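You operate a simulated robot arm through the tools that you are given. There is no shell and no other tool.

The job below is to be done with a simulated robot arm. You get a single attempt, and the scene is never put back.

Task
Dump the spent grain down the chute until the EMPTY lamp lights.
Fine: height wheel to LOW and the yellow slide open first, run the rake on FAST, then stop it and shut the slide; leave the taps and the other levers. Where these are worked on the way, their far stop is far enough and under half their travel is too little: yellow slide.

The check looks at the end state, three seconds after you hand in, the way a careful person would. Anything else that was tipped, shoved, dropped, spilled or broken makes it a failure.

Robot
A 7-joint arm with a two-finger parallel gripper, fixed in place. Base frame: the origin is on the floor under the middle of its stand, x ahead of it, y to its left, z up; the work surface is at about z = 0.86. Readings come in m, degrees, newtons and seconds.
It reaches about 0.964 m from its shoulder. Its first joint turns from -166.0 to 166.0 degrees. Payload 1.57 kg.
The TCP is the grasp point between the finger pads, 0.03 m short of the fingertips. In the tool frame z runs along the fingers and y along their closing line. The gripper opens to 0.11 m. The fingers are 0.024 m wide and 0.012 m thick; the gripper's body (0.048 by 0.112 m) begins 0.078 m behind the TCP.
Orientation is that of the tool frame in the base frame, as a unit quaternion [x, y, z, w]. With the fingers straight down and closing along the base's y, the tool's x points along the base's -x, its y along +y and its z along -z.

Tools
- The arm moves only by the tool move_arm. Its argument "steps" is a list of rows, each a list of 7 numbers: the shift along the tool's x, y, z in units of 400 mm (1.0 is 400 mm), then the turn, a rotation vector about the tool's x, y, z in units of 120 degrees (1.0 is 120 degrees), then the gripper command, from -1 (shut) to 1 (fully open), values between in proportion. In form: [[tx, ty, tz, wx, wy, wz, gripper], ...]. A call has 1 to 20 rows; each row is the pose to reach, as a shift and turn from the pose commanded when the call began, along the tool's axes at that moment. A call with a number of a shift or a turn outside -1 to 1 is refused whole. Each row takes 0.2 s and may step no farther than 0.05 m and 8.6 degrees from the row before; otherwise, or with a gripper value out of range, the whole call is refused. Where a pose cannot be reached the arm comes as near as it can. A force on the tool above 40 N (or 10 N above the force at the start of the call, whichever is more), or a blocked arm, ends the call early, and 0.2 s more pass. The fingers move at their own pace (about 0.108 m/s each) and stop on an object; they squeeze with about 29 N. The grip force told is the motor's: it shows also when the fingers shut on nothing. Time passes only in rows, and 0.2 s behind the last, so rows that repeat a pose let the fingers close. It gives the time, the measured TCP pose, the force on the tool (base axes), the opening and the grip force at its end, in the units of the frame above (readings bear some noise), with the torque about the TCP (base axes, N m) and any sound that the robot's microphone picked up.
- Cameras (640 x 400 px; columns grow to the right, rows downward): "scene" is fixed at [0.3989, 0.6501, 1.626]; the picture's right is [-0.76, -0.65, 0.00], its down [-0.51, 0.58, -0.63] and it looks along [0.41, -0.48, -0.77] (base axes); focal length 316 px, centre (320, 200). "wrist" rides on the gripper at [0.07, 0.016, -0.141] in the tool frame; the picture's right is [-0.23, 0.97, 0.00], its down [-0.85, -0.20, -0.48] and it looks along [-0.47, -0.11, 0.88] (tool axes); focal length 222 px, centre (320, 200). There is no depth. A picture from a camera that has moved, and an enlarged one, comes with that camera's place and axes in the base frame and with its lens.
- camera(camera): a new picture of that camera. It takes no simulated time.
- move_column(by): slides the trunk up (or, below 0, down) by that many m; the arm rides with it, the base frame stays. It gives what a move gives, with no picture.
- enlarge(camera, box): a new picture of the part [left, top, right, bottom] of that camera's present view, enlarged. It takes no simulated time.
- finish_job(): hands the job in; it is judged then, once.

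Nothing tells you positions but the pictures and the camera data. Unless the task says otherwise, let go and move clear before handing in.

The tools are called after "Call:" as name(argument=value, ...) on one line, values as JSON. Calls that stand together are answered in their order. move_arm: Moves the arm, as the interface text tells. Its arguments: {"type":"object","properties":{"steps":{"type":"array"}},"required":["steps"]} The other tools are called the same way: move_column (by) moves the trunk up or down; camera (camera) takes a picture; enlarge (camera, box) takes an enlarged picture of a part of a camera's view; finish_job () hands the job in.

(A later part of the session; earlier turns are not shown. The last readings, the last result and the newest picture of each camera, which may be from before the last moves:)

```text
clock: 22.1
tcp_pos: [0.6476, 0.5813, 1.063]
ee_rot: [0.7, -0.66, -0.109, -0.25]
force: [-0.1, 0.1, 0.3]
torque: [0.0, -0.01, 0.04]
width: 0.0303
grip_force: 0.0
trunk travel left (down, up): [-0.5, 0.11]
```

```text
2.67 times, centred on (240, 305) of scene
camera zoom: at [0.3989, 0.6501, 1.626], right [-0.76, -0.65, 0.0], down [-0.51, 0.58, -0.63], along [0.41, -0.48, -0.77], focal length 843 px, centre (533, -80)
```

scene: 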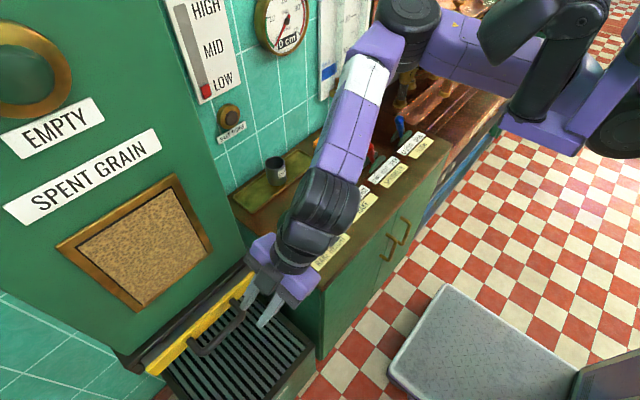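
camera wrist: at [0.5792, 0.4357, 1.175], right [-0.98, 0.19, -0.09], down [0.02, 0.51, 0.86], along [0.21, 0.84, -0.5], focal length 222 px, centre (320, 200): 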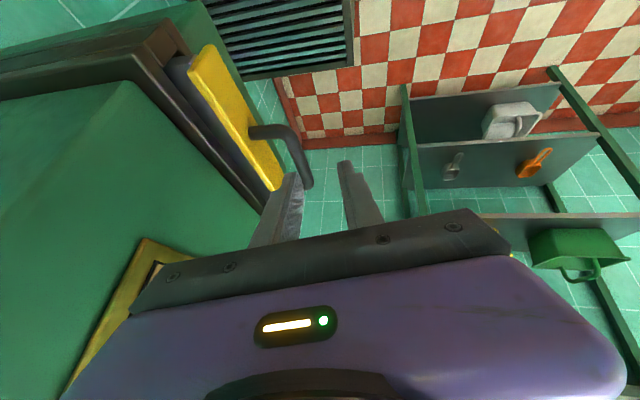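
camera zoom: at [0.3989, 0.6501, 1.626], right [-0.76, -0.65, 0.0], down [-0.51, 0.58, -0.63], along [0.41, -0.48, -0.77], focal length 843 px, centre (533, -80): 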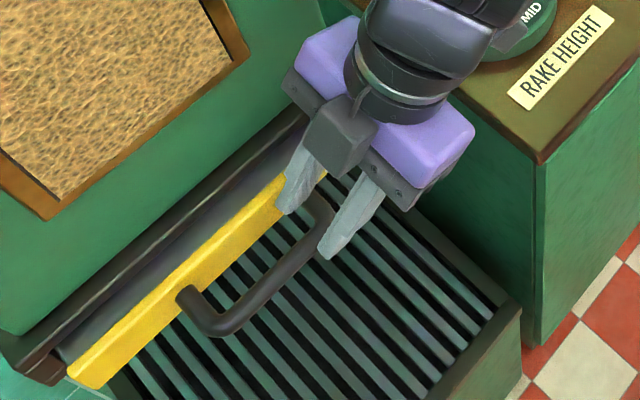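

The bar runs nicely between the two fingers. I'll advance along the finger axis, with a small shift along the bar away from the leg.

Call:
move_arm(steps=[[-0.0075, 0.002, 0.045, 0, 0, 0, -0.45], [-0.0075, 0.002, 0.09, 0, 0, 0, -0.45], [-0.0075, 0.002, 0.115, 0, 0, 0, -0.45], [-0.0075, 0.002, 0.1375, 0, 0, 0, -0.45], [-0.0075, 0.002, 0.1375, 0, 0, 0, -0.45]])

Call:
enlarge(camera="wrist", box=[170, 40, 420, 250])

Call:
enlarge(camera="scene", box=[150, 230, 330, 380])

```text
clock: 23.3
tcp_pos: [0.655, 0.6108, 1.0193]
ee_rot: [0.701, -0.66, -0.109, -0.25]
force: [0.0, -0.4, 0.2]
torque: [0.03, 0.01, 0.02]
width: 0.0305
grip_force: 0.0
trunk travel left (down, up): [-0.5, 0.11]
```

```text
1.90 times, centred on (295, 145) of wrist
camera zoom: at [0.6223, 0.4808, 1.1028], right [-0.98, 0.19, -0.09], down [0.02, 0.51, 0.86], along [0.21, 0.84, -0.5], focal length 423 px, centre (368, 305)
```

zoom: 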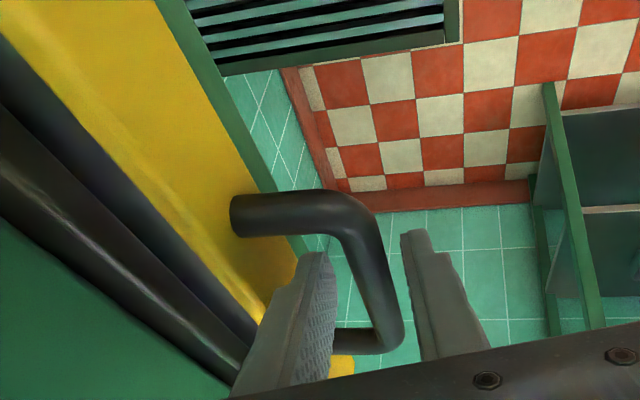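

```text
2.67 times, centred on (240, 305) of scene
camera zoom: at [0.3989, 0.6501, 1.626], right [-0.76, -0.65, 0.0], down [-0.51, 0.58, -0.63], along [0.41, -0.48, -0.77], focal length 843 px, centre (533, -80)
```

zoom: 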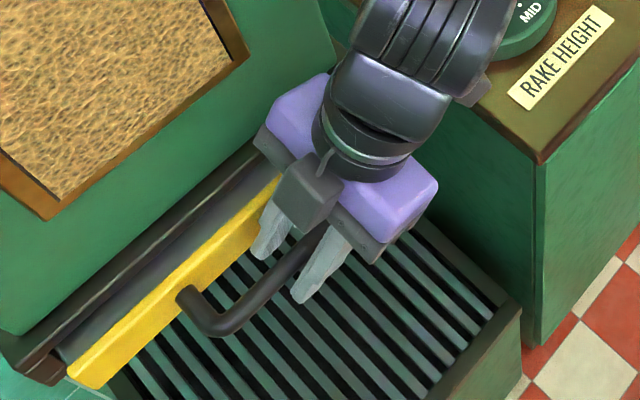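

Both fingers straddle the bar with no contact. Closing now.

Call:
move_arm(steps=[[0, 0, 0, 0, 0, 0, -1], [0, 0, 0, 0, 0, 0, -1], [0, 0, 0, 0, 0, 0, -1]])

Call:
enlarge(camera="wrist", box=[170, 40, 420, 250])

```text
clock: 24.1
tcp_pos: [0.6547, 0.6109, 1.0202]
ee_rot: [0.7, -0.66, -0.108, -0.25]
force: [-3.7, -1.2, -2.1]
torque: [-0.15, 0.02, 0.91]
width: 0.0148
grip_force: 30.6
trunk travel left (down, up): [-0.5, 0.11]
```

```text
1.90 times, centred on (295, 145) of wrist
camera zoom: at [0.6217, 0.4808, 1.1027], right [-0.98, 0.19, -0.09], down [0.02, 0.51, 0.86], along [0.21, 0.84, -0.5], focal length 423 px, centre (368, 305)
```

zoom: 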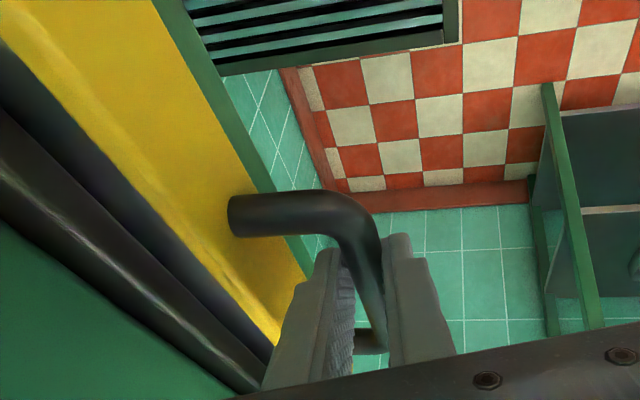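

I have the bar gripped at 14.8 mm. I'll pull the slide straight toward the robot (-x), 8 cm to start.

Call:
move_arm(steps=[[-0.0052, 0.049, -0.0089, 0, 0, 0, -1], [-0.0105, 0.098, -0.0177, 0, 0, 0, -1], [-0.0157, 0.147, -0.0266, 0, 0, 0, -1], [-0.021, 0.196, -0.0355, 0, 0, 0, -1], [-0.021, 0.196, -0.0355, 0, 0, 0, -1]])

Call:
camera(camera="scene")

Call:
camera(camera="wrist")

```text
clock: 25.3
tcp_pos: [0.5743, 0.611, 1.0196]
ee_rot: [0.7, -0.66, -0.108, -0.25]
force: [1.0, 6.3, -6.0]
torque: [0.1, 0.01, 0.87]
width: 0.0149
grip_force: 30.5
trunk travel left (down, up): [-0.5, 0.11]
```

```text
taken
```

scene: 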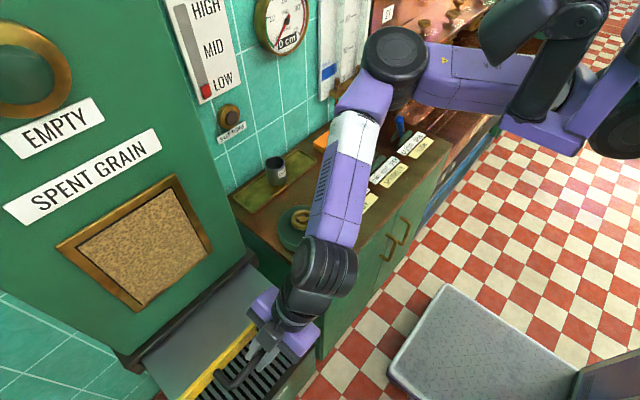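

```text
taken
camera wrist: at [0.5412, 0.4806, 1.1028], right [-0.98, 0.19, -0.09], down [0.02, 0.51, 0.86], along [0.21, 0.84, -0.5], focal length 222 px, centre (320, 200)
```

wrist: 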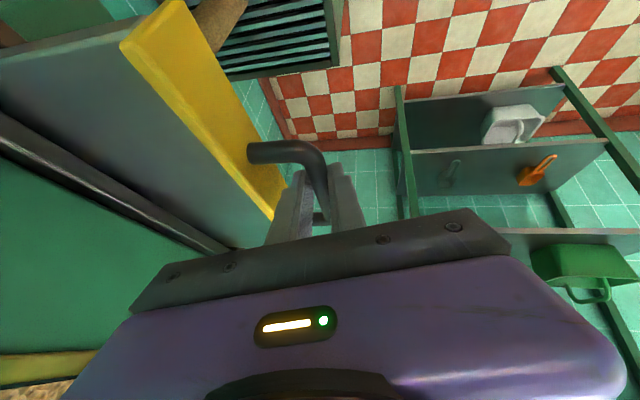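

The slide comes out easily and grain has started to fall. I'll continue toward the far stop, watching the force.

Call:
move_arm(steps=[[-0.0052, 0.049, -0.0089, 0, 0, 0, -1], [-0.0105, 0.098, -0.0177, 0, 0, 0, -1], [-0.0157, 0.147, -0.0266, 0, 0, 0, -1], [-0.0157, 0.147, -0.0266, 0, 0, 0, -1]])

Call:
camera(camera="scene")

Call:
camera(camera="wrist")

```text
clock: 26.1
tcp_pos: [0.5335, 0.6106, 1.0191]
ee_rot: [0.694, -0.665, -0.097, -0.257]
force: [6.5, 6.6, -6.2]
torque: [-0.78, -0.21, 0.7]
width: 0.0154
grip_force: 30.9
trunk travel left (down, up): [-0.5, 0.11]
stopped in row 4: the force on the tool passed its limit at 49 N (the readings are from after the stop); the commanded pose is now the measured one
```

```text
taken
```

scene: 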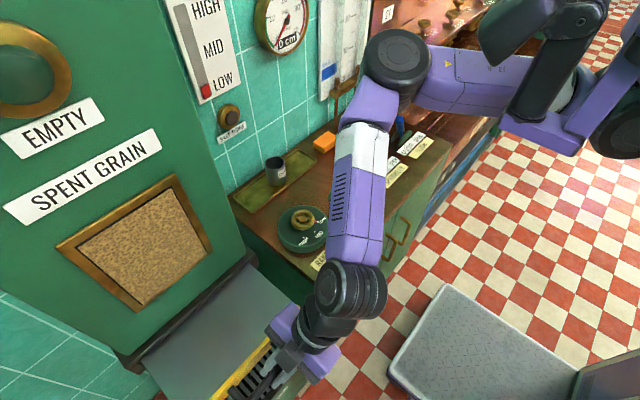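

```text
taken
camera wrist: at [0.4962, 0.4819, 1.103], right [-0.97, 0.22, -0.11], down [0.01, 0.51, 0.86], along [0.24, 0.83, -0.5], focal length 222 px, centre (320, 200)
```

wrist: 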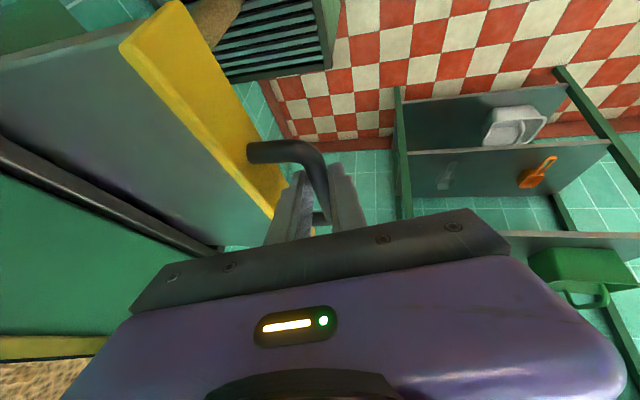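

The slide hit its far stop after about 12 cm and grain is flowing. I'll open the fingers slightly and retract along the finger axis.

Call:
move_arm(steps=[[0, 0, 0, 0, 0, 0, -0.45], [0, 0, 0, 0, 0, 0, -0.45], [0, 0, -0.05, 0, 0, 0, -0.45], [0, 0, -0.12, 0, 0, 0, -0.45], [0, 0, -0.22, 0, 0, 0, -0.45]])

Call:
camera(camera="wrist")

Call:
camera(camera="scene")

```text
clock: 27.3
tcp_pos: [0.5102, 0.57, 1.0956]
ee_rot: [0.695, -0.665, -0.098, -0.257]
force: [0.5, 0.3, -0.6]
torque: [0.01, 0.04, -0.01]
width: 0.0305
grip_force: 0.0
trunk travel left (down, up): [-0.5, 0.11]
```

```text
taken
camera wrist: at [0.4734, 0.4408, 1.1792], right [-0.97, 0.21, -0.11], down [0.01, 0.51, 0.86], along [0.24, 0.83, -0.5], focal length 222 px, centre (320, 200)
```

wrist: 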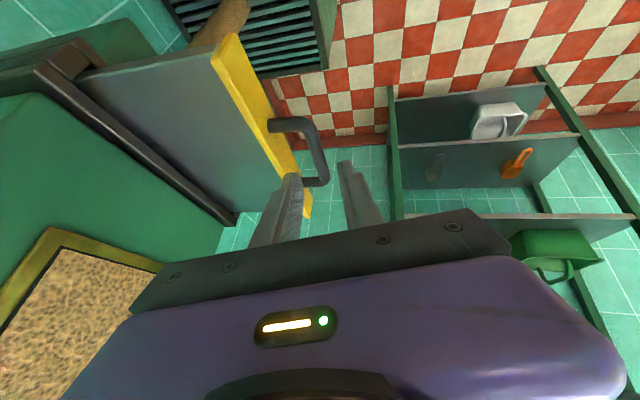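

```text
taken
```

scene: 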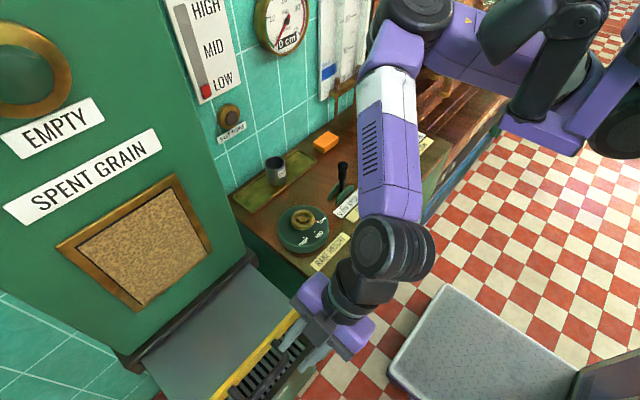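

The slide is fully open and the gripper is free of it. Next I'll go to the rake lever, first moving up and across while bringing the gripper upright with its closing line along x.

Call:
move_arm(steps=[[0.06, -0.011, -0.08, -0.018, 0.04, 0.0034, -0.2], [0.12, -0.022, -0.16, -0.036, 0.081, 0.0068, 0], [0.18, -0.033, -0.24, -0.054, 0.121, 0.0102, 0], [0.24, -0.043, -0.32, -0.072, 0.162, 0.0137, 0], [0.3, -0.054, -0.4, -0.09, 0.202, 0.017, 0], [0.361, -0.065, -0.481, -0.1087, 0.2427, 0.0205, 0], [0.361, -0.065, -0.481, -0.1087, 0.2427, 0.0205, 0]])

Call:
camera(camera="scene")

```text
clock: 28.9
tcp_pos: [0.5124, 0.346, 1.1962]
ee_rot: [0.707, -0.707, 0.0, 0.001]
force: [-0.1, -0.1, 0.8]
torque: [0.03, 0.02, 0.03]
width: 0.0552
grip_force: 0.0
trunk travel left (down, up): [-0.5, 0.11]
```

```text
taken
```

scene: 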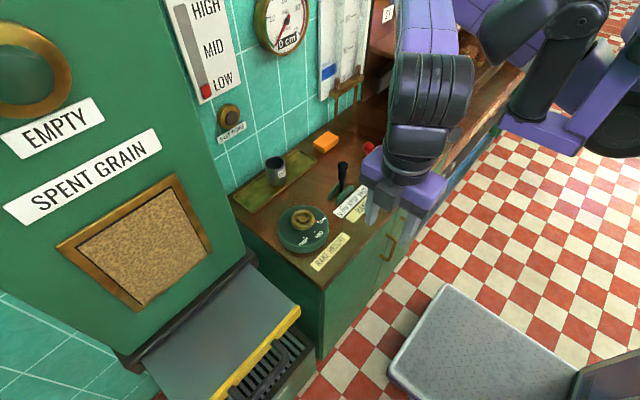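

Call:
move_arm(steps=[[0.07, -0.081, 0.0, 0, 0, 0, 0], [0.14, -0.163, 0.0, 0, 0, 0, 0], [0.21, -0.244, 0.02, 0, 0, 0, 0], [0.28, -0.326, 0.04, 0, 0, 0, 0], [0.35, -0.407, 0.06, 0, 0, 0, 0], [0.42, -0.489, 0.09, 0, 0, 0, 0], [0.49, -0.57, 0.115, 0, 0, 0, 0], [0.49, -0.57, 0.115, 0, 0, 0, 0]])

Call:
camera(camera="wrist")

Call:
camera(camera="scene")

```text
clock: 30.7
tcp_pos: [0.6683, 0.2137, 1.1737]
ee_rot: [-0.707, 0.708, 0.001, 0.0]
force: [0.0, -0.2, -0.5]
torque: [0.0, 0.01, -0.02]
width: 0.0551
grip_force: 0.1
out of reach, approached as far as the arm can: row 5, 6, 7, 8
trunk travel left (down, up): [-0.5, 0.11]
```

```text
taken
camera wrist: at [0.654, 0.1438, 1.3157], right [-0.97, 0.23, 0.0], down [0.2, 0.86, 0.48], along [0.11, 0.47, -0.88], focal length 222 px, centre (320, 200)
```

wrist: 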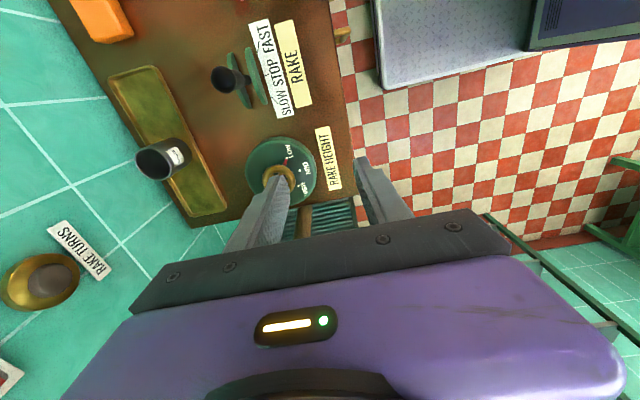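

```text
taken
```

scene: 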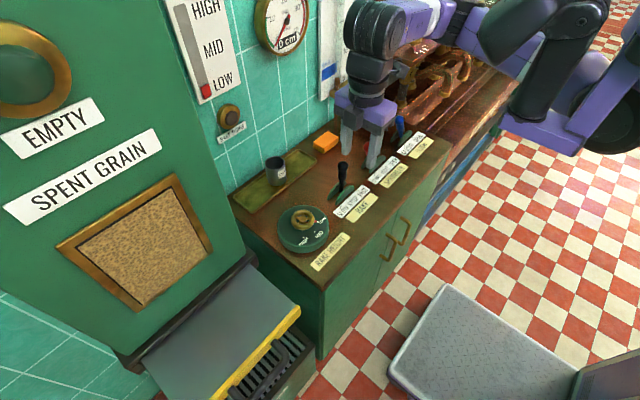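

That yaw is past a wrist limit at this spot. The knob is round, so I'll turn the wrist about 40° back, in place, and use a diagonal closing direction instead.

Call:
move_arm(steps=[[0, 0, 0, 0, 0, 0.067, 0], [0, 0, 0, 0, 0, 0.133, 0], [0, 0, 0, 0, 0, 0.2, 0], [0, 0, 0, 0, 0, 0.267, 0], [0, 0, 0, 0, 0, 0.333, 0], [0, 0, 0, 0, 0, 0.333, 0]])

Call:
camera(camera="wrist")

Call:
camera(camera="scene")

```text
clock: 32.1
tcp_pos: [0.6682, 0.2137, 1.1724]
ee_rot: [-0.422, 0.907, -0.001, -0.001]
force: [-0.1, 0.1, 0.1]
torque: [0.01, -0.01, 0.0]
width: 0.0548
grip_force: 0.0
trunk travel left (down, up): [-0.5, 0.11]
```

```text
taken
camera wrist: at [0.6104, 0.1718, 1.314], right [-0.6, 0.8, 0.0], down [0.7, 0.53, 0.48], along [0.38, 0.29, -0.88], focal length 222 px, centre (320, 200)
```

wrist: 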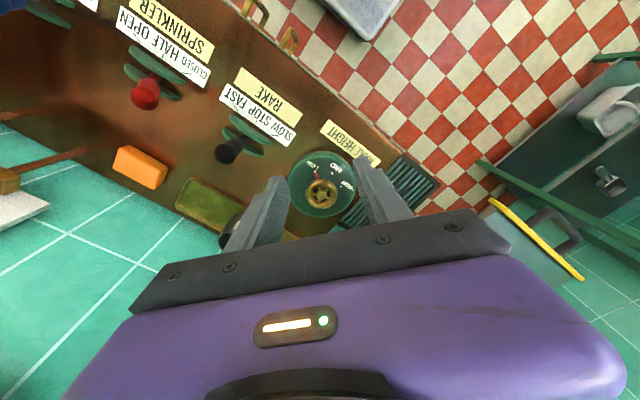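

```text
taken
```

scene: 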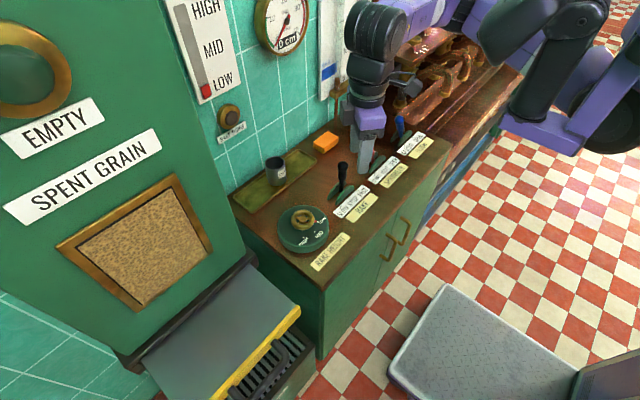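

Call:
enlarge(camera="wrist", box=[180, 60, 330, 210])

Call:
enlarge(camera="scene", box=[300, 130, 420, 230])

```text
2.67 times, centred on (255, 135) of wrist
camera zoom: at [0.6104, 0.1718, 1.314], right [-0.6, 0.8, 0.0], down [0.7, 0.53, 0.48], along [0.38, 0.29, -0.88], focal length 592 px, centre (493, 373)
```

zoom: 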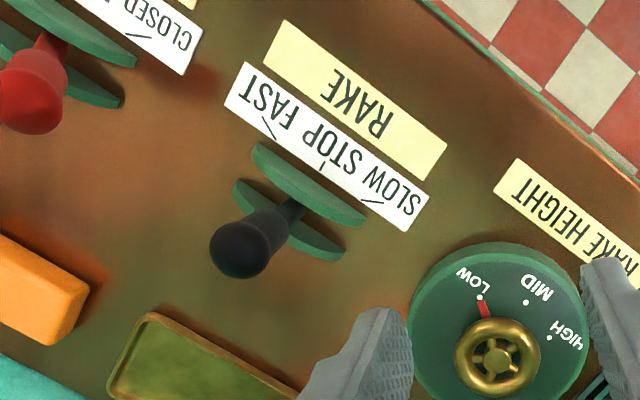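

```text
4.00 times, centred on (360, 180) of scene
camera zoom: at [0.3989, 0.6501, 1.626], right [-0.76, -0.65, 0.0], down [-0.51, 0.58, -0.63], along [0.41, -0.48, -0.77], focal length 1265 px, centre (160, 280)
```

zoom: 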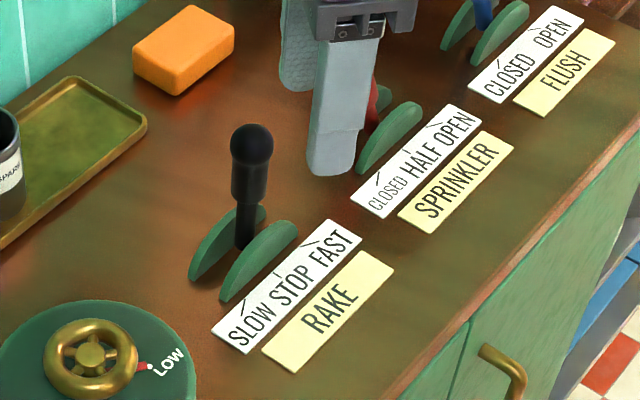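

The lever stands vertical at (0.774, 0.116) with its knob centre at z≈0.989. I'll move above it and check alignment.

Call:
move_arm(steps=[[0.004, -0.09, 0.045, 0, 0, 0, 0], [0.008, -0.18, 0.09, 0, 0, 0, 0], [0.012, -0.27, 0.135, 0, 0, 0, 0], [0.017, -0.3605, 0.18, 0, 0, 0, 0], [0.017, -0.3605, 0.25, 0, 0, 0, 0], [0.017, -0.3605, 0.25, 0, 0, 0, 0]])

Call:
camera(camera="wrist")

Call:
camera(camera="scene")

```text
clock: 33.5
tcp_pos: [0.7718, 0.1166, 1.0724]
ee_rot: [-0.423, 0.906, -0.001, 0.0]
force: [0.3, 0.4, -0.9]
torque: [0.03, 0.02, -0.04]
width: 0.0552
grip_force: 0.1
trunk travel left (down, up): [-0.5, 0.11]
```

```text
taken
camera wrist: at [0.7159, 0.0738, 1.2138], right [-0.6, 0.8, 0.0], down [0.7, 0.53, 0.48], along [0.38, 0.29, -0.88], focal length 222 px, centre (320, 200)
```

wrist: 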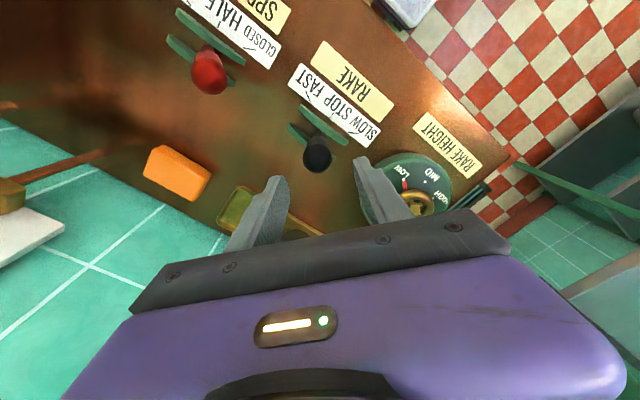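

```text
taken
```

scene: 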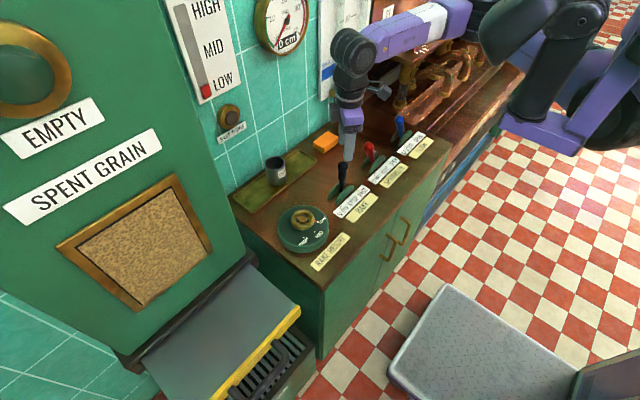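

Call:
move_arm(steps=[[0.003, -0.005, 0.06, 0, 0, 0, 0], [0.003, -0.005, 0.12, 0, 0, 0, 0], [0.003, -0.005, 0.18, 0, 0, 0, 0], [0.003, -0.005, 0.232, 0, 0, 0, 0], [0.003, -0.005, 0.232, 0, 0, 0, 0]])

Call:
enlarge(camera="wrist", box=[160, 60, 480, 260])

Call:
enlarge(camera="scene", box=[280, 110, 420, 230])

```text
clock: 34.7
tcp_pos: [0.7733, 0.1136, 0.9797]
ee_rot: [-0.422, 0.906, 0.0, -0.001]
force: [0.6, 0.2, 0.0]
torque: [0.02, -0.02, -0.02]
width: 0.0548
grip_force: 0.1
trunk travel left (down, up): [-0.5, 0.11]
```

```text
2.00 times, centred on (320, 160) of wrist
camera zoom: at [0.7172, 0.072, 1.1214], right [-0.6, 0.8, 0.0], down [0.7, 0.53, 0.48], along [0.38, 0.29, -0.88], focal length 444 px, centre (320, 280)
```

zoom: 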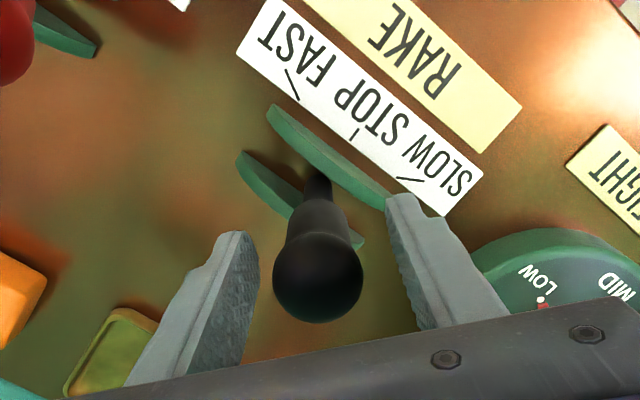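

```text
3.33 times, centred on (350, 170) of scene
camera zoom: at [0.3989, 0.6501, 1.626], right [-0.76, -0.65, 0.0], down [-0.51, 0.58, -0.63], along [0.41, -0.48, -0.77], focal length 1054 px, centre (220, 300)
```

zoom: 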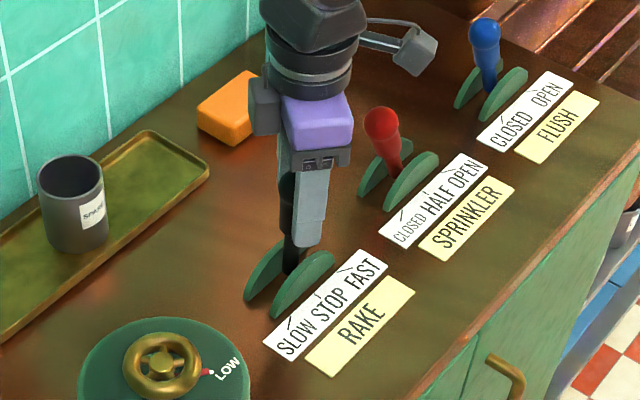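

The knob is centred between the fingers. I'll close on it.

Call:
move_arm(steps=[[0, 0, 0, 0, 0, 0, -1], [0, 0, 0, 0, 0, 0, -1], [0, 0, 0, 0, 0, 0, -1]])

```text
clock: 35.5
tcp_pos: [0.7741, 0.1135, 0.9801]
ee_rot: [-0.423, 0.906, 0.0, 0.001]
force: [8.4, -1.3, -2.5]
torque: [-0.29, -0.43, -0.03]
width: 0.0289
grip_force: 38.9
trunk travel left (down, up): [-0.5, 0.11]
```

I have the knob gripped. Height is LOW and the slide is open, so I'll move the lever along its arc toward FAST (-y), in steps.

Call:
move_arm(steps=[[0.0187, -0.0158, 0.001, 0, 0, 0, -1], [0.0371, -0.0312, 0.0043, 0, 0, 0, -1], [0.0555, -0.0467, 0.0095, 0, 0, 0, -1], [0.0732, -0.0617, 0.017, 0, 0, 0, -1], [0.0732, -0.0617, 0.017, 0, 0, 0, -1]])

Call:
enlarge(camera="wrist", box=[160, 60, 480, 260])

Call:
camera(camera="scene")

```text
clock: 36.7
tcp_pos: [0.7708, 0.0772, 0.9738]
ee_rot: [-0.423, 0.906, 0.001, -0.002]
force: [-18.7, 17.7, 17.8]
torque: [2.56, 0.76, 0.32]
width: 0.0358
grip_force: 42.7
trunk travel left (down, up): [-0.5, 0.11]
```

```text
2.00 times, centred on (320, 160) of wrist
camera zoom: at [0.7158, 0.034, 1.1154], right [-0.6, 0.8, 0.0], down [0.7, 0.53, 0.48], along [0.38, 0.29, -0.88], focal length 444 px, centre (320, 280)
```

zoom: 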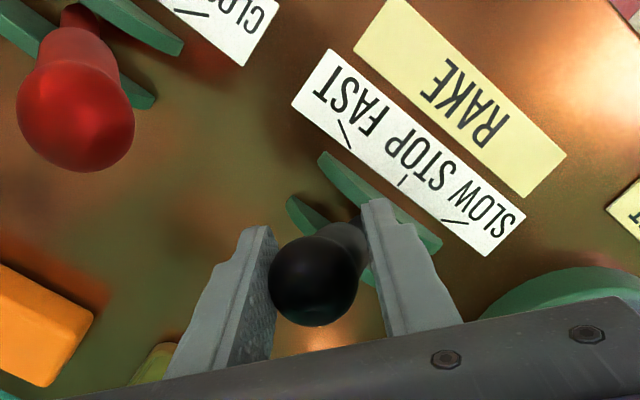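

```text
taken
```

scene: 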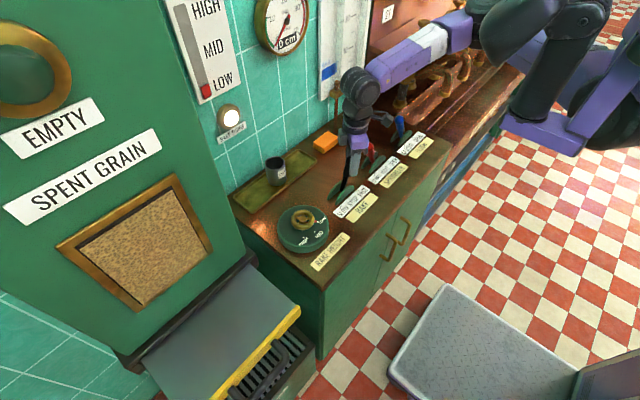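

The RAKE TURNS lamp is lit, but the lever is only about 20° over. I'll tilt the gripper slightly with the lever to relieve the grip and continue toward FAST.

Call:
move_arm(steps=[[0, 0, 0, -0.0403, -0.0478, 0, -1], [0, 0, 0, -0.0805, -0.0956, 0, -1], [0.0175, -0.0147, 0.01, -0.0805, -0.0956, 0, -1]])

Call:
enlarge(camera="wrist", box=[160, 60, 480, 260])

Call:
enlarge(camera="scene", box=[280, 110, 420, 230])

```text
clock: 37.5
tcp_pos: [0.7733, 0.0678, 0.97]
ee_rot: [-0.419, 0.898, 0.122, 0.057]
force: [-8.3, 10.7, 9.4]
torque: [1.62, 1.01, 0.06]
width: 0.0314
grip_force: 40.2
trunk travel left (down, up): [-0.5, 0.11]
```

```text
2.00 times, centred on (320, 160) of wrist
camera zoom: at [0.7167, -0.0097, 1.0957], right [-0.6, 0.77, 0.21], down [0.7, 0.38, 0.6], along [0.38, 0.51, -0.77], focal length 444 px, centre (320, 280)
```

zoom: 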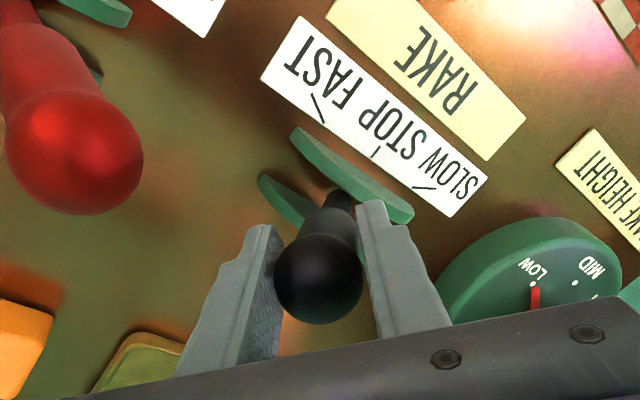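

```text
3.33 times, centred on (350, 170) of scene
camera zoom: at [0.3989, 0.6501, 1.626], right [-0.76, -0.65, 0.0], down [-0.51, 0.58, -0.63], along [0.41, -0.48, -0.77], focal length 1054 px, centre (220, 300)
```

zoom: 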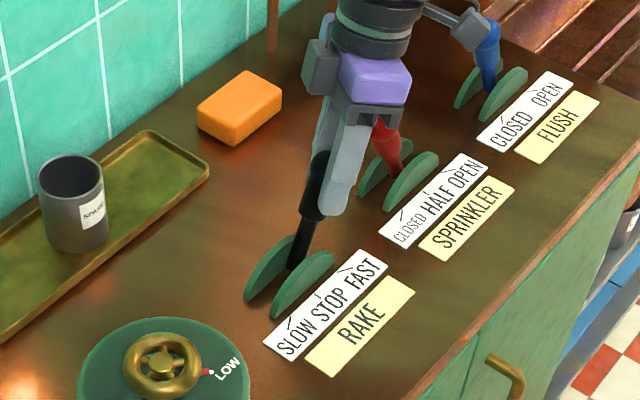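

Call:
move_arm(steps=[[0.0178, -0.0149, 0.0069, 0, 0, 0, -1], [0.0355, -0.0298, 0.0138, 0, 0, 0, -1], [0.0355, -0.0298, 0.0138, 0, 0, 0, -1]])

Call:
enlarge(camera="scene", box=[280, 110, 420, 230])

Call:
camera(camera="scene")

Call:
camera(camera="wrist")

```text
clock: 38.1
tcp_pos: [0.7723, 0.063, 0.9674]
ee_rot: [-0.421, 0.897, 0.123, 0.058]
force: [-2.9, 2.2, 14.5]
torque: [0.68, 1.58, 0.98]
width: 0.0323
grip_force: 40.8
out of reach, approached as far as the arm can: row 2
trunk travel left (down, up): [-0.5, 0.11]
stopped in row 2: the force on the tool passed its limit at 42 N (the readings are from after the stop); the commanded pose is now the measured one
```

```text
3.33 times, centred on (350, 170) of scene
camera zoom: at [0.3989, 0.6501, 1.626], right [-0.76, -0.65, 0.0], down [-0.51, 0.58, -0.63], along [0.41, -0.48, -0.77], focal length 1054 px, centre (220, 300)
```

zoom: 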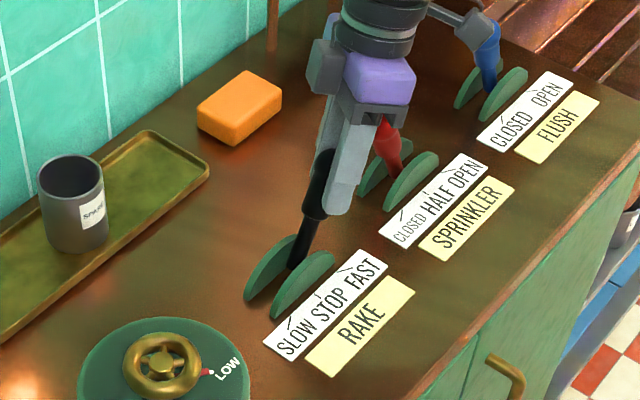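

```text
taken
```

scene: 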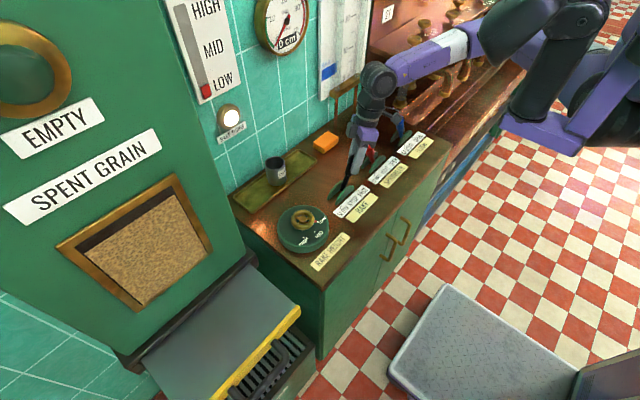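

```text
taken
camera wrist: at [0.7165, -0.0163, 1.0922], right [-0.6, 0.77, 0.21], down [0.7, 0.38, 0.61], along [0.38, 0.51, -0.77], focal length 222 px, centre (320, 200)
```

wrist: 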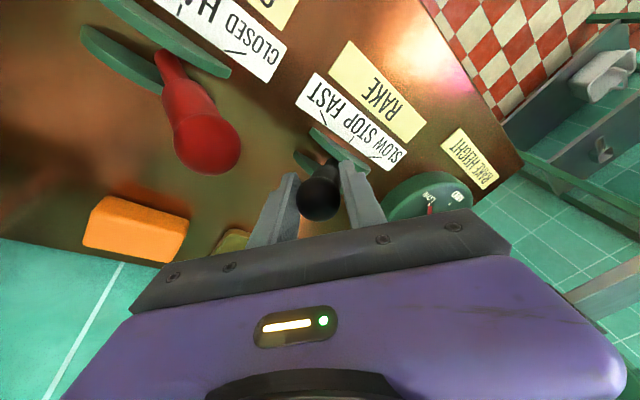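

The lever reached its end stop at FAST and the grain level in the window is dropping. I'll hold here and watch the lamp and the drag gauge.

Call:
move_arm(steps=[[0, 0, 0, 0, 0, 0, -1], [0, 0, 0, 0, 0, 0, -1], [0, 0, 0, 0, 0, 0, -1], [0, 0, 0, 0, 0, 0, -1], [0, 0, 0, 0, 0, 0, -1], [0, 0, 0, 0, 0, 0, -1], [0, 0, 0, 0, 0, 0, -1], [0, 0, 0, 0, 0, 0, -1], [0, 0, 0, 0, 0, 0, -1], [0, 0, 0, 0, 0, 0, -1]])

Call:
camera(camera="scene")

Call:
enlarge(camera="scene", box=[150, 0, 400, 150])

```text
clock: 40.3
tcp_pos: [0.7723, 0.0626, 0.9675]
ee_rot: [-0.42, 0.897, 0.122, 0.059]
force: [-7.9, 11.7, 26.5]
torque: [1.53, 0.92, 0.47]
width: 0.0324
grip_force: 41.0
trunk travel left (down, up): [-0.5, 0.11]
```

```text
taken
```

scene: 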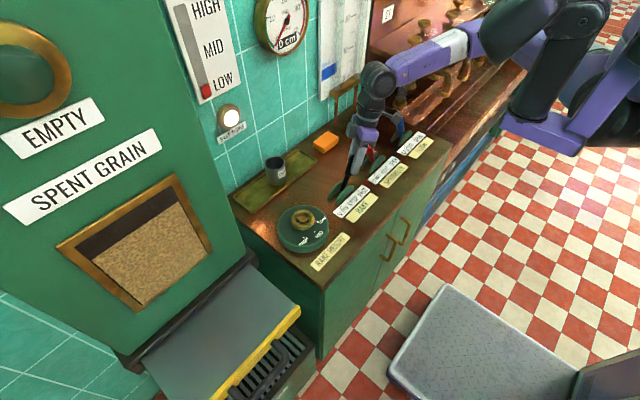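

```text
2.56 times, centred on (275, 75) of scene
camera zoom: at [0.3989, 0.6501, 1.626], right [-0.76, -0.65, 0.0], down [-0.51, 0.58, -0.63], along [0.41, -0.48, -0.77], focal length 810 px, centre (435, 520)
```

zoom: 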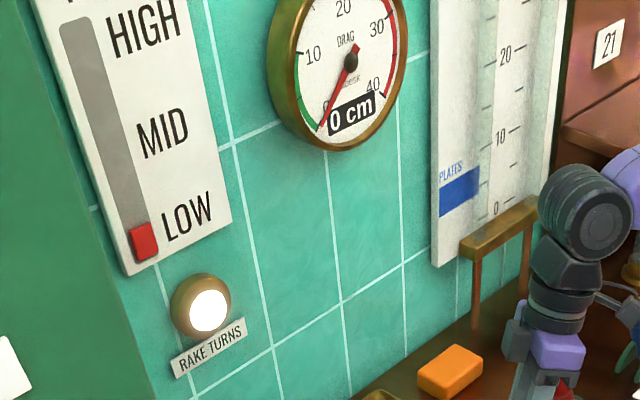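

Call:
move_arm(steps=[[0, 0, 0, 0, 0, 0, -1], [0, 0, 0, 0, 0, 0, -1], [0, 0, 0, 0, 0, 0, -1], [0, 0, 0, 0, 0, 0, -1], [0, 0, 0, 0, 0, 0, -1], [0, 0, 0, 0, 0, 0, -1], [0, 0, 0, 0, 0, 0, -1], [0, 0, 0, 0, 0, 0, -1], [0, 0, 0, 0, 0, 0, -1], [0, 0, 0, 0, 0, 0, -1], [0, 0, 0, 0, 0, 0, -1], [0, 0, 0, 0, 0, 0, -1], [0, 0, 0, 0, 0, 0, -1], [0, 0, 0, 0, 0, 0, -1], [0, 0, 0, 0, 0, 0, -1]])

Call:
camera(camera="scene")

```text
clock: 43.5
tcp_pos: [0.773, 0.0622, 0.9673]
ee_rot: [-0.42, 0.897, 0.122, 0.058]
force: [-7.6, 16.2, 23.6]
torque: [1.37, 1.07, 0.63]
width: 0.0325
grip_force: 40.8
trunk travel left (down, up): [-0.5, 0.11]
```

```text
taken
```

scene: 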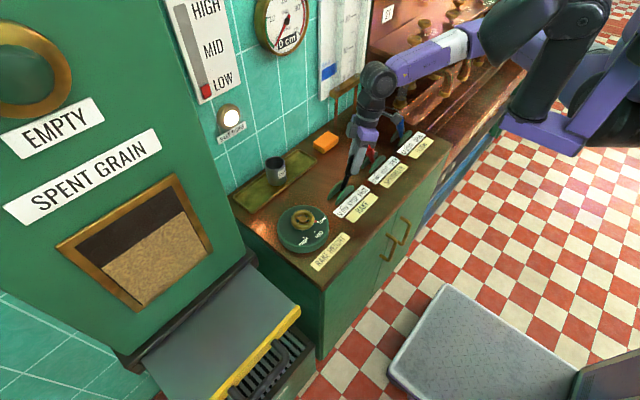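

Call:
move_arm(steps=[[0, 0, 0, 0, 0, 0, -1], [0, 0, 0, 0, 0, 0, -1], [0, 0, 0, 0, 0, 0, -1], [0, 0, 0, 0, 0, 0, -1], [0, 0, 0, 0, 0, 0, -1], [0, 0, 0, 0, 0, 0, -1], [0, 0, 0, 0, 0, 0, -1], [0, 0, 0, 0, 0, 0, -1], [0, 0, 0, 0, 0, 0, -1], [0, 0, 0, 0, 0, 0, -1], [0, 0, 0, 0, 0, 0, -1], [0, 0, 0, 0, 0, 0, -1], [0, 0, 0, 0, 0, 0, -1], [0, 0, 0, 0, 0, 0, -1], [0, 0, 0, 0, 0, 0, -1], [0, 0, 0, 0, 0, 0, -1], [0, 0, 0, 0, 0, 0, -1], [0, 0, 0, 0, 0, 0, -1]])

Call:
camera(camera="scene")

```text
clock: 47.3
tcp_pos: [0.773, 0.0621, 0.9671]
ee_rot: [-0.42, 0.897, 0.123, 0.059]
force: [-7.9, 16.8, 21.7]
torque: [1.35, 1.01, 0.61]
width: 0.0327
grip_force: 40.7
trunk travel left (down, up): [-0.5, 0.11]
```

```text
taken
```

scene: 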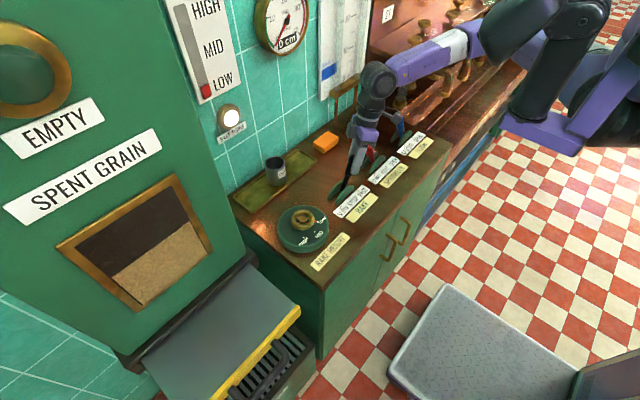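

Call:
move_arm(steps=[[0, 0, 0, 0, 0, 0, -1], [0, 0, 0, 0, 0, 0, -1], [0, 0, 0, 0, 0, 0, -1], [0, 0, 0, 0, 0, 0, -1], [0, 0, 0, 0, 0, 0, -1], [0, 0, 0, 0, 0, 0, -1], [0, 0, 0, 0, 0, 0, -1], [0, 0, 0, 0, 0, 0, -1], [0, 0, 0, 0, 0, 0, -1], [0, 0, 0, 0, 0, 0, -1], [0, 0, 0, 0, 0, 0, -1], [0, 0, 0, 0, 0, 0, -1], [0, 0, 0, 0, 0, 0, -1], [0, 0, 0, 0, 0, 0, -1], [0, 0, 0, 0, 0, 0, -1], [0, 0, 0, 0, 0, 0, -1], [0, 0, 0, 0, 0, 0, -1], [0, 0, 0, 0, 0, 0, -1]])

Call:
camera(camera="scene")

```text
clock: 51.1
tcp_pos: [0.7719, 0.0625, 0.9676]
ee_rot: [-0.421, 0.897, 0.123, 0.057]
force: [-8.2, 16.6, 20.4]
torque: [1.37, 1.07, 0.63]
width: 0.0325
grip_force: 40.8
trunk travel left (down, up): [-0.5, 0.11]
```

```text
taken
```

scene: 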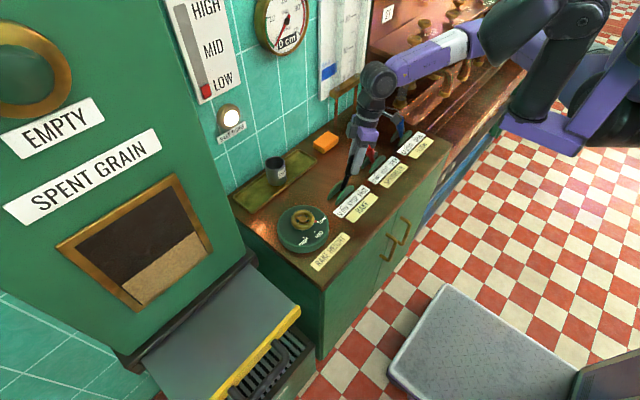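

Call:
move_arm(steps=[[0, 0, 0, 0, 0, 0, -1], [0, 0, 0, 0, 0, 0, -1], [0, 0, 0, 0, 0, 0, -1], [0, 0, 0, 0, 0, 0, -1], [0, 0, 0, 0, 0, 0, -1], [0, 0, 0, 0, 0, 0, -1], [0, 0, 0, 0, 0, 0, -1], [0, 0, 0, 0, 0, 0, -1], [0, 0, 0, 0, 0, 0, -1], [0, 0, 0, 0, 0, 0, -1], [0, 0, 0, 0, 0, 0, -1], [0, 0, 0, 0, 0, 0, -1]])

Call:
camera(camera="scene")

Call:
enlarge(camera="scene", box=[0, 0, 240, 330])

```text
clock: 53.7
tcp_pos: [0.7723, 0.0628, 0.9667]
ee_rot: [-0.42, 0.898, 0.122, 0.058]
force: [-9.1, 15.6, 18.5]
torque: [1.31, 1.1, 0.65]
width: 0.0327
grip_force: 41.1
trunk travel left (down, up): [-0.5, 0.11]
```

```text
taken
```

scene: 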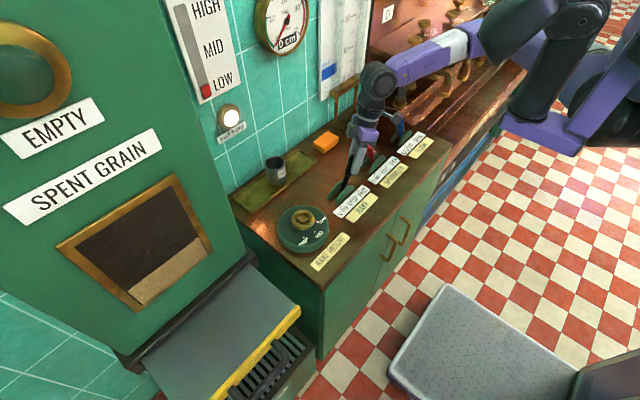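

```text
1.21 times, centred on (120, 165) of scene
camera zoom: at [0.3989, 0.6501, 1.626], right [-0.76, -0.65, 0.0], down [-0.51, 0.58, -0.63], along [0.41, -0.48, -0.77], focal length 383 px, centre (562, 242)
```

zoom: 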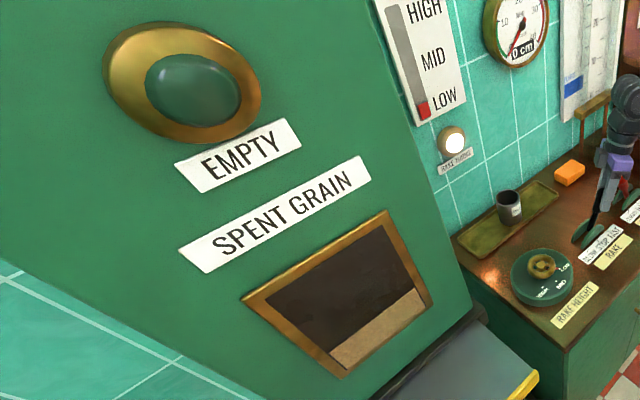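

About a quarter of the window is left and the lamp is still dark. I'll keep waiting, checking more often.

Call:
move_arm(steps=[[0, 0, 0, 0, 0, 0, -1], [0, 0, 0, 0, 0, 0, -1], [0, 0, 0, 0, 0, 0, -1], [0, 0, 0, 0, 0, 0, -1], [0, 0, 0, 0, 0, 0, -1], [0, 0, 0, 0, 0, 0, -1], [0, 0, 0, 0, 0, 0, -1], [0, 0, 0, 0, 0, 0, -1], [0, 0, 0, 0, 0, 0, -1], [0, 0, 0, 0, 0, 0, -1], [0, 0, 0, 0, 0, 0, -1], [0, 0, 0, 0, 0, 0, -1]])

Call:
enlarge(camera="scene", box=[0, 0, 240, 330])

```text
clock: 56.3
tcp_pos: [0.7723, 0.062, 0.9671]
ee_rot: [-0.42, 0.897, 0.123, 0.057]
force: [-10.8, 16.0, 15.4]
torque: [1.26, 1.18, 0.69]
width: 0.0325
grip_force: 40.9
trunk travel left (down, up): [-0.5, 0.11]
```

```text
1.21 times, centred on (120, 165) of scene
camera zoom: at [0.3989, 0.6501, 1.626], right [-0.76, -0.65, 0.0], down [-0.51, 0.58, -0.63], along [0.41, -0.48, -0.77], focal length 383 px, centre (562, 242)
```

zoom: 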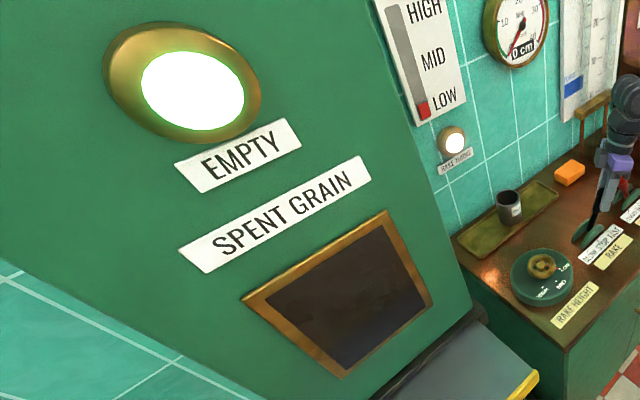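

The EMPTY lamp is lit. I'll return the lever along its arc to STOP (vertical).

Call:
move_arm(steps=[[-0.027, 0.0225, -0.005, 0.02, 0.024, 0, -1], [-0.053, 0.0445, -0.006, 0.04, 0.048, 0, -1], [-0.079, 0.0664, -0.003, 0.06, 0.072, 0, -1], [-0.1036, 0.0868, 0.004, 0.0803, 0.0958, 0, -1], [-0.1036, 0.0868, 0.004, 0.0803, 0.0958, 0, -1]])

Call:
enlarge(camera="scene", box=[280, 110, 420, 230])

Call:
camera(camera="scene")

Call:
enlarge(camera="wrist", box=[160, 60, 480, 260])

```text
clock: 57.5
tcp_pos: [0.7722, 0.1121, 0.9781]
ee_rot: [-0.423, 0.906, 0.002, 0.002]
force: [-10.9, -10.3, -4.0]
torque: [-1.07, -0.02, 0.02]
width: 0.0286
grip_force: 38.5
trunk travel left (down, up): [-0.5, 0.11]
```

```text
3.33 times, centred on (350, 170) of scene
camera zoom: at [0.3989, 0.6501, 1.626], right [-0.76, -0.65, 0.0], down [-0.51, 0.58, -0.63], along [0.41, -0.48, -0.77], focal length 1054 px, centre (220, 300)
```

zoom: 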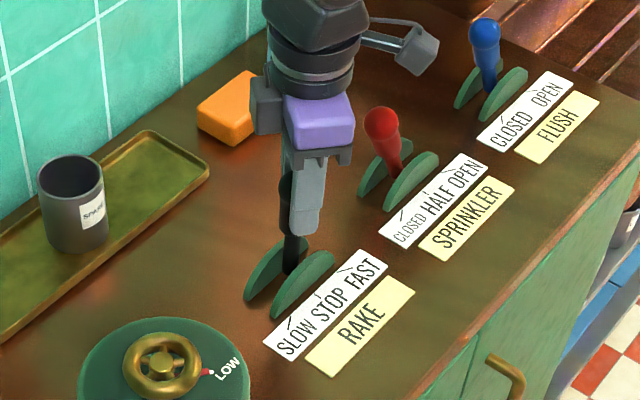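

```text
taken
```

scene: 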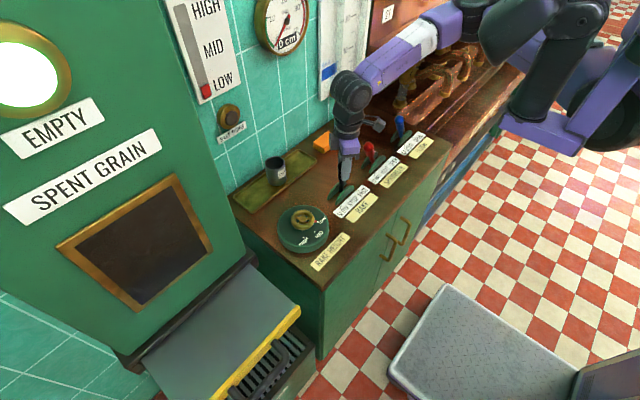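

```text
2.00 times, centred on (320, 160) of wrist
camera zoom: at [0.7171, 0.0697, 1.1203], right [-0.6, 0.8, 0.0], down [0.7, 0.52, 0.48], along [0.38, 0.29, -0.88], focal length 444 px, centre (320, 280)
```

zoom: 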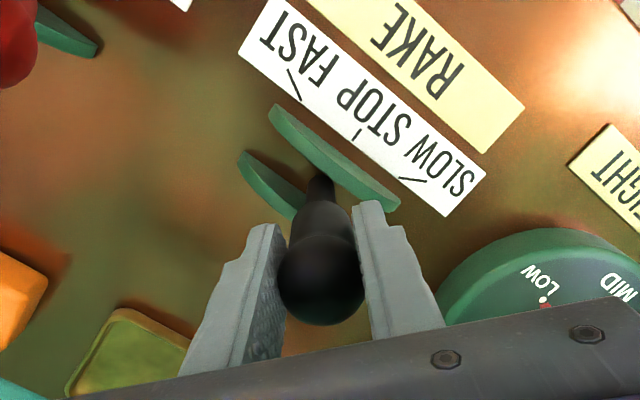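

The rake has stopped: the RAKE TURNS lamp is off, EMPTY is lit and the lever is back upright. I'll open the gripper and lift off.

Call:
move_arm(steps=[[0, 0, 0, 0, 0, 0, 0], [0, 0, 0, 0, 0, 0, 0], [0, 0, 0, 0, 0, 0, 0], [0, 0, -0.07, 0, 0, 0, 0], [0, 0, -0.15, 0, 0, 0, 0], [0, 0, -0.25, 0, 0, 0, 0], [0, 0, -0.35, 0, 0, 0, 0], [0, 0, -0.45, 0, 0, 0, 0]])

Call:
camera(camera="scene")

Call:
camera(camera="wrist")

Call:
enlarge(camera="scene", box=[280, 110, 420, 230])

```text
clock: 59.3
tcp_pos: [0.7724, 0.1136, 1.161]
ee_rot: [-0.423, 0.906, 0.004, 0.004]
force: [1.1, -0.4, 0.1]
torque: [-0.02, 0.0, 0.01]
width: 0.0549
grip_force: 0.0
trunk travel left (down, up): [-0.5, 0.11]
```

```text
taken
```

scene: 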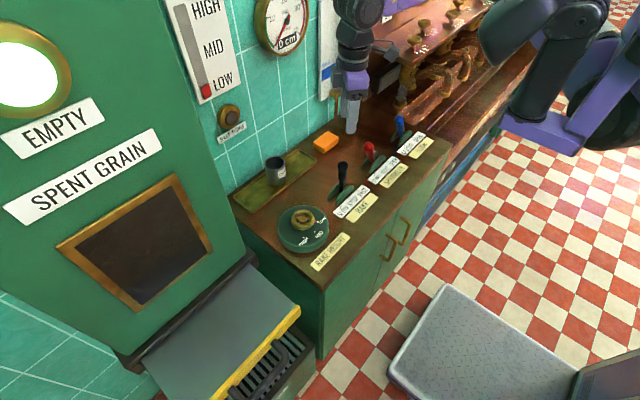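

```text
taken
camera wrist: at [0.7168, 0.0697, 1.3015], right [-0.6, 0.8, 0.01], down [0.7, 0.52, 0.48], along [0.38, 0.3, -0.87], focal length 222 px, centre (320, 200)
```

wrist: 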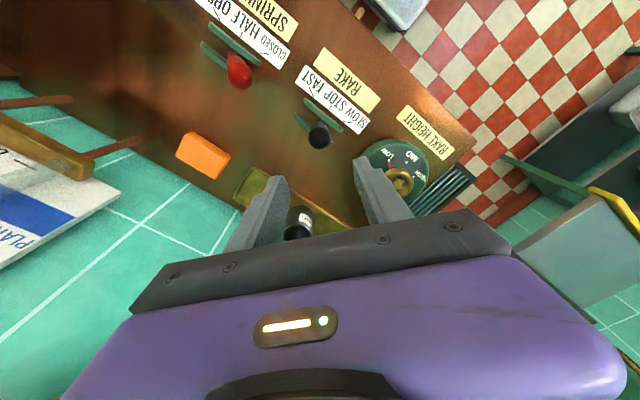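

```text
3.33 times, centred on (350, 170) of scene
camera zoom: at [0.3989, 0.6501, 1.626], right [-0.76, -0.65, 0.0], down [-0.51, 0.58, -0.63], along [0.41, -0.48, -0.77], focal length 1054 px, centre (220, 300)
```

zoom: 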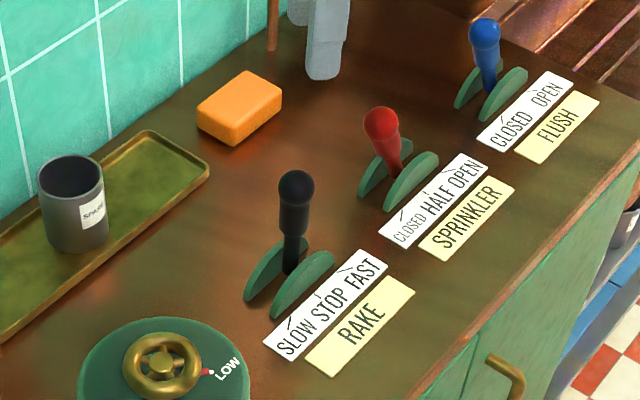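

The lever is back at its original upright STOP position with everything else undisturbed. Now I'll retrace the path to the open slide to shut it.

Call:
move_arm(steps=[[-0.003, 0.109, -0.02, 0, 0, 0, 0], [-0.007, 0.2175, -0.04, 0, 0, 0, 0], [-0.01, 0.326, -0.06, 0, 0, 0, 0], [-0.0135, 0.435, -0.08, 0, 0, -0.067, 0], [-0.017, 0.544, -0.0875, 0, 0, -0.133, 0], [-0.02, 0.6525, -0.0875, 0, 0, -0.2, 0], [-0.0236, 0.761, -0.0875, 0, 0, -0.267, 0], [-0.027, 0.87, -0.0875, 0, 0, -0.333, 0], [-0.027, 0.87, -0.0875, 0, 0, -0.333, 0]])

```text
clock: 61.3
tcp_pos: [0.5128, 0.3426, 1.1947]
ee_rot: [0.707, -0.707, -0.002, -0.004]
force: [-0.4, -0.1, -0.4]
torque: [-0.02, -0.04, -0.01]
width: 0.0548
grip_force: 0.1
trunk travel left (down, up): [-0.5, 0.11]
```

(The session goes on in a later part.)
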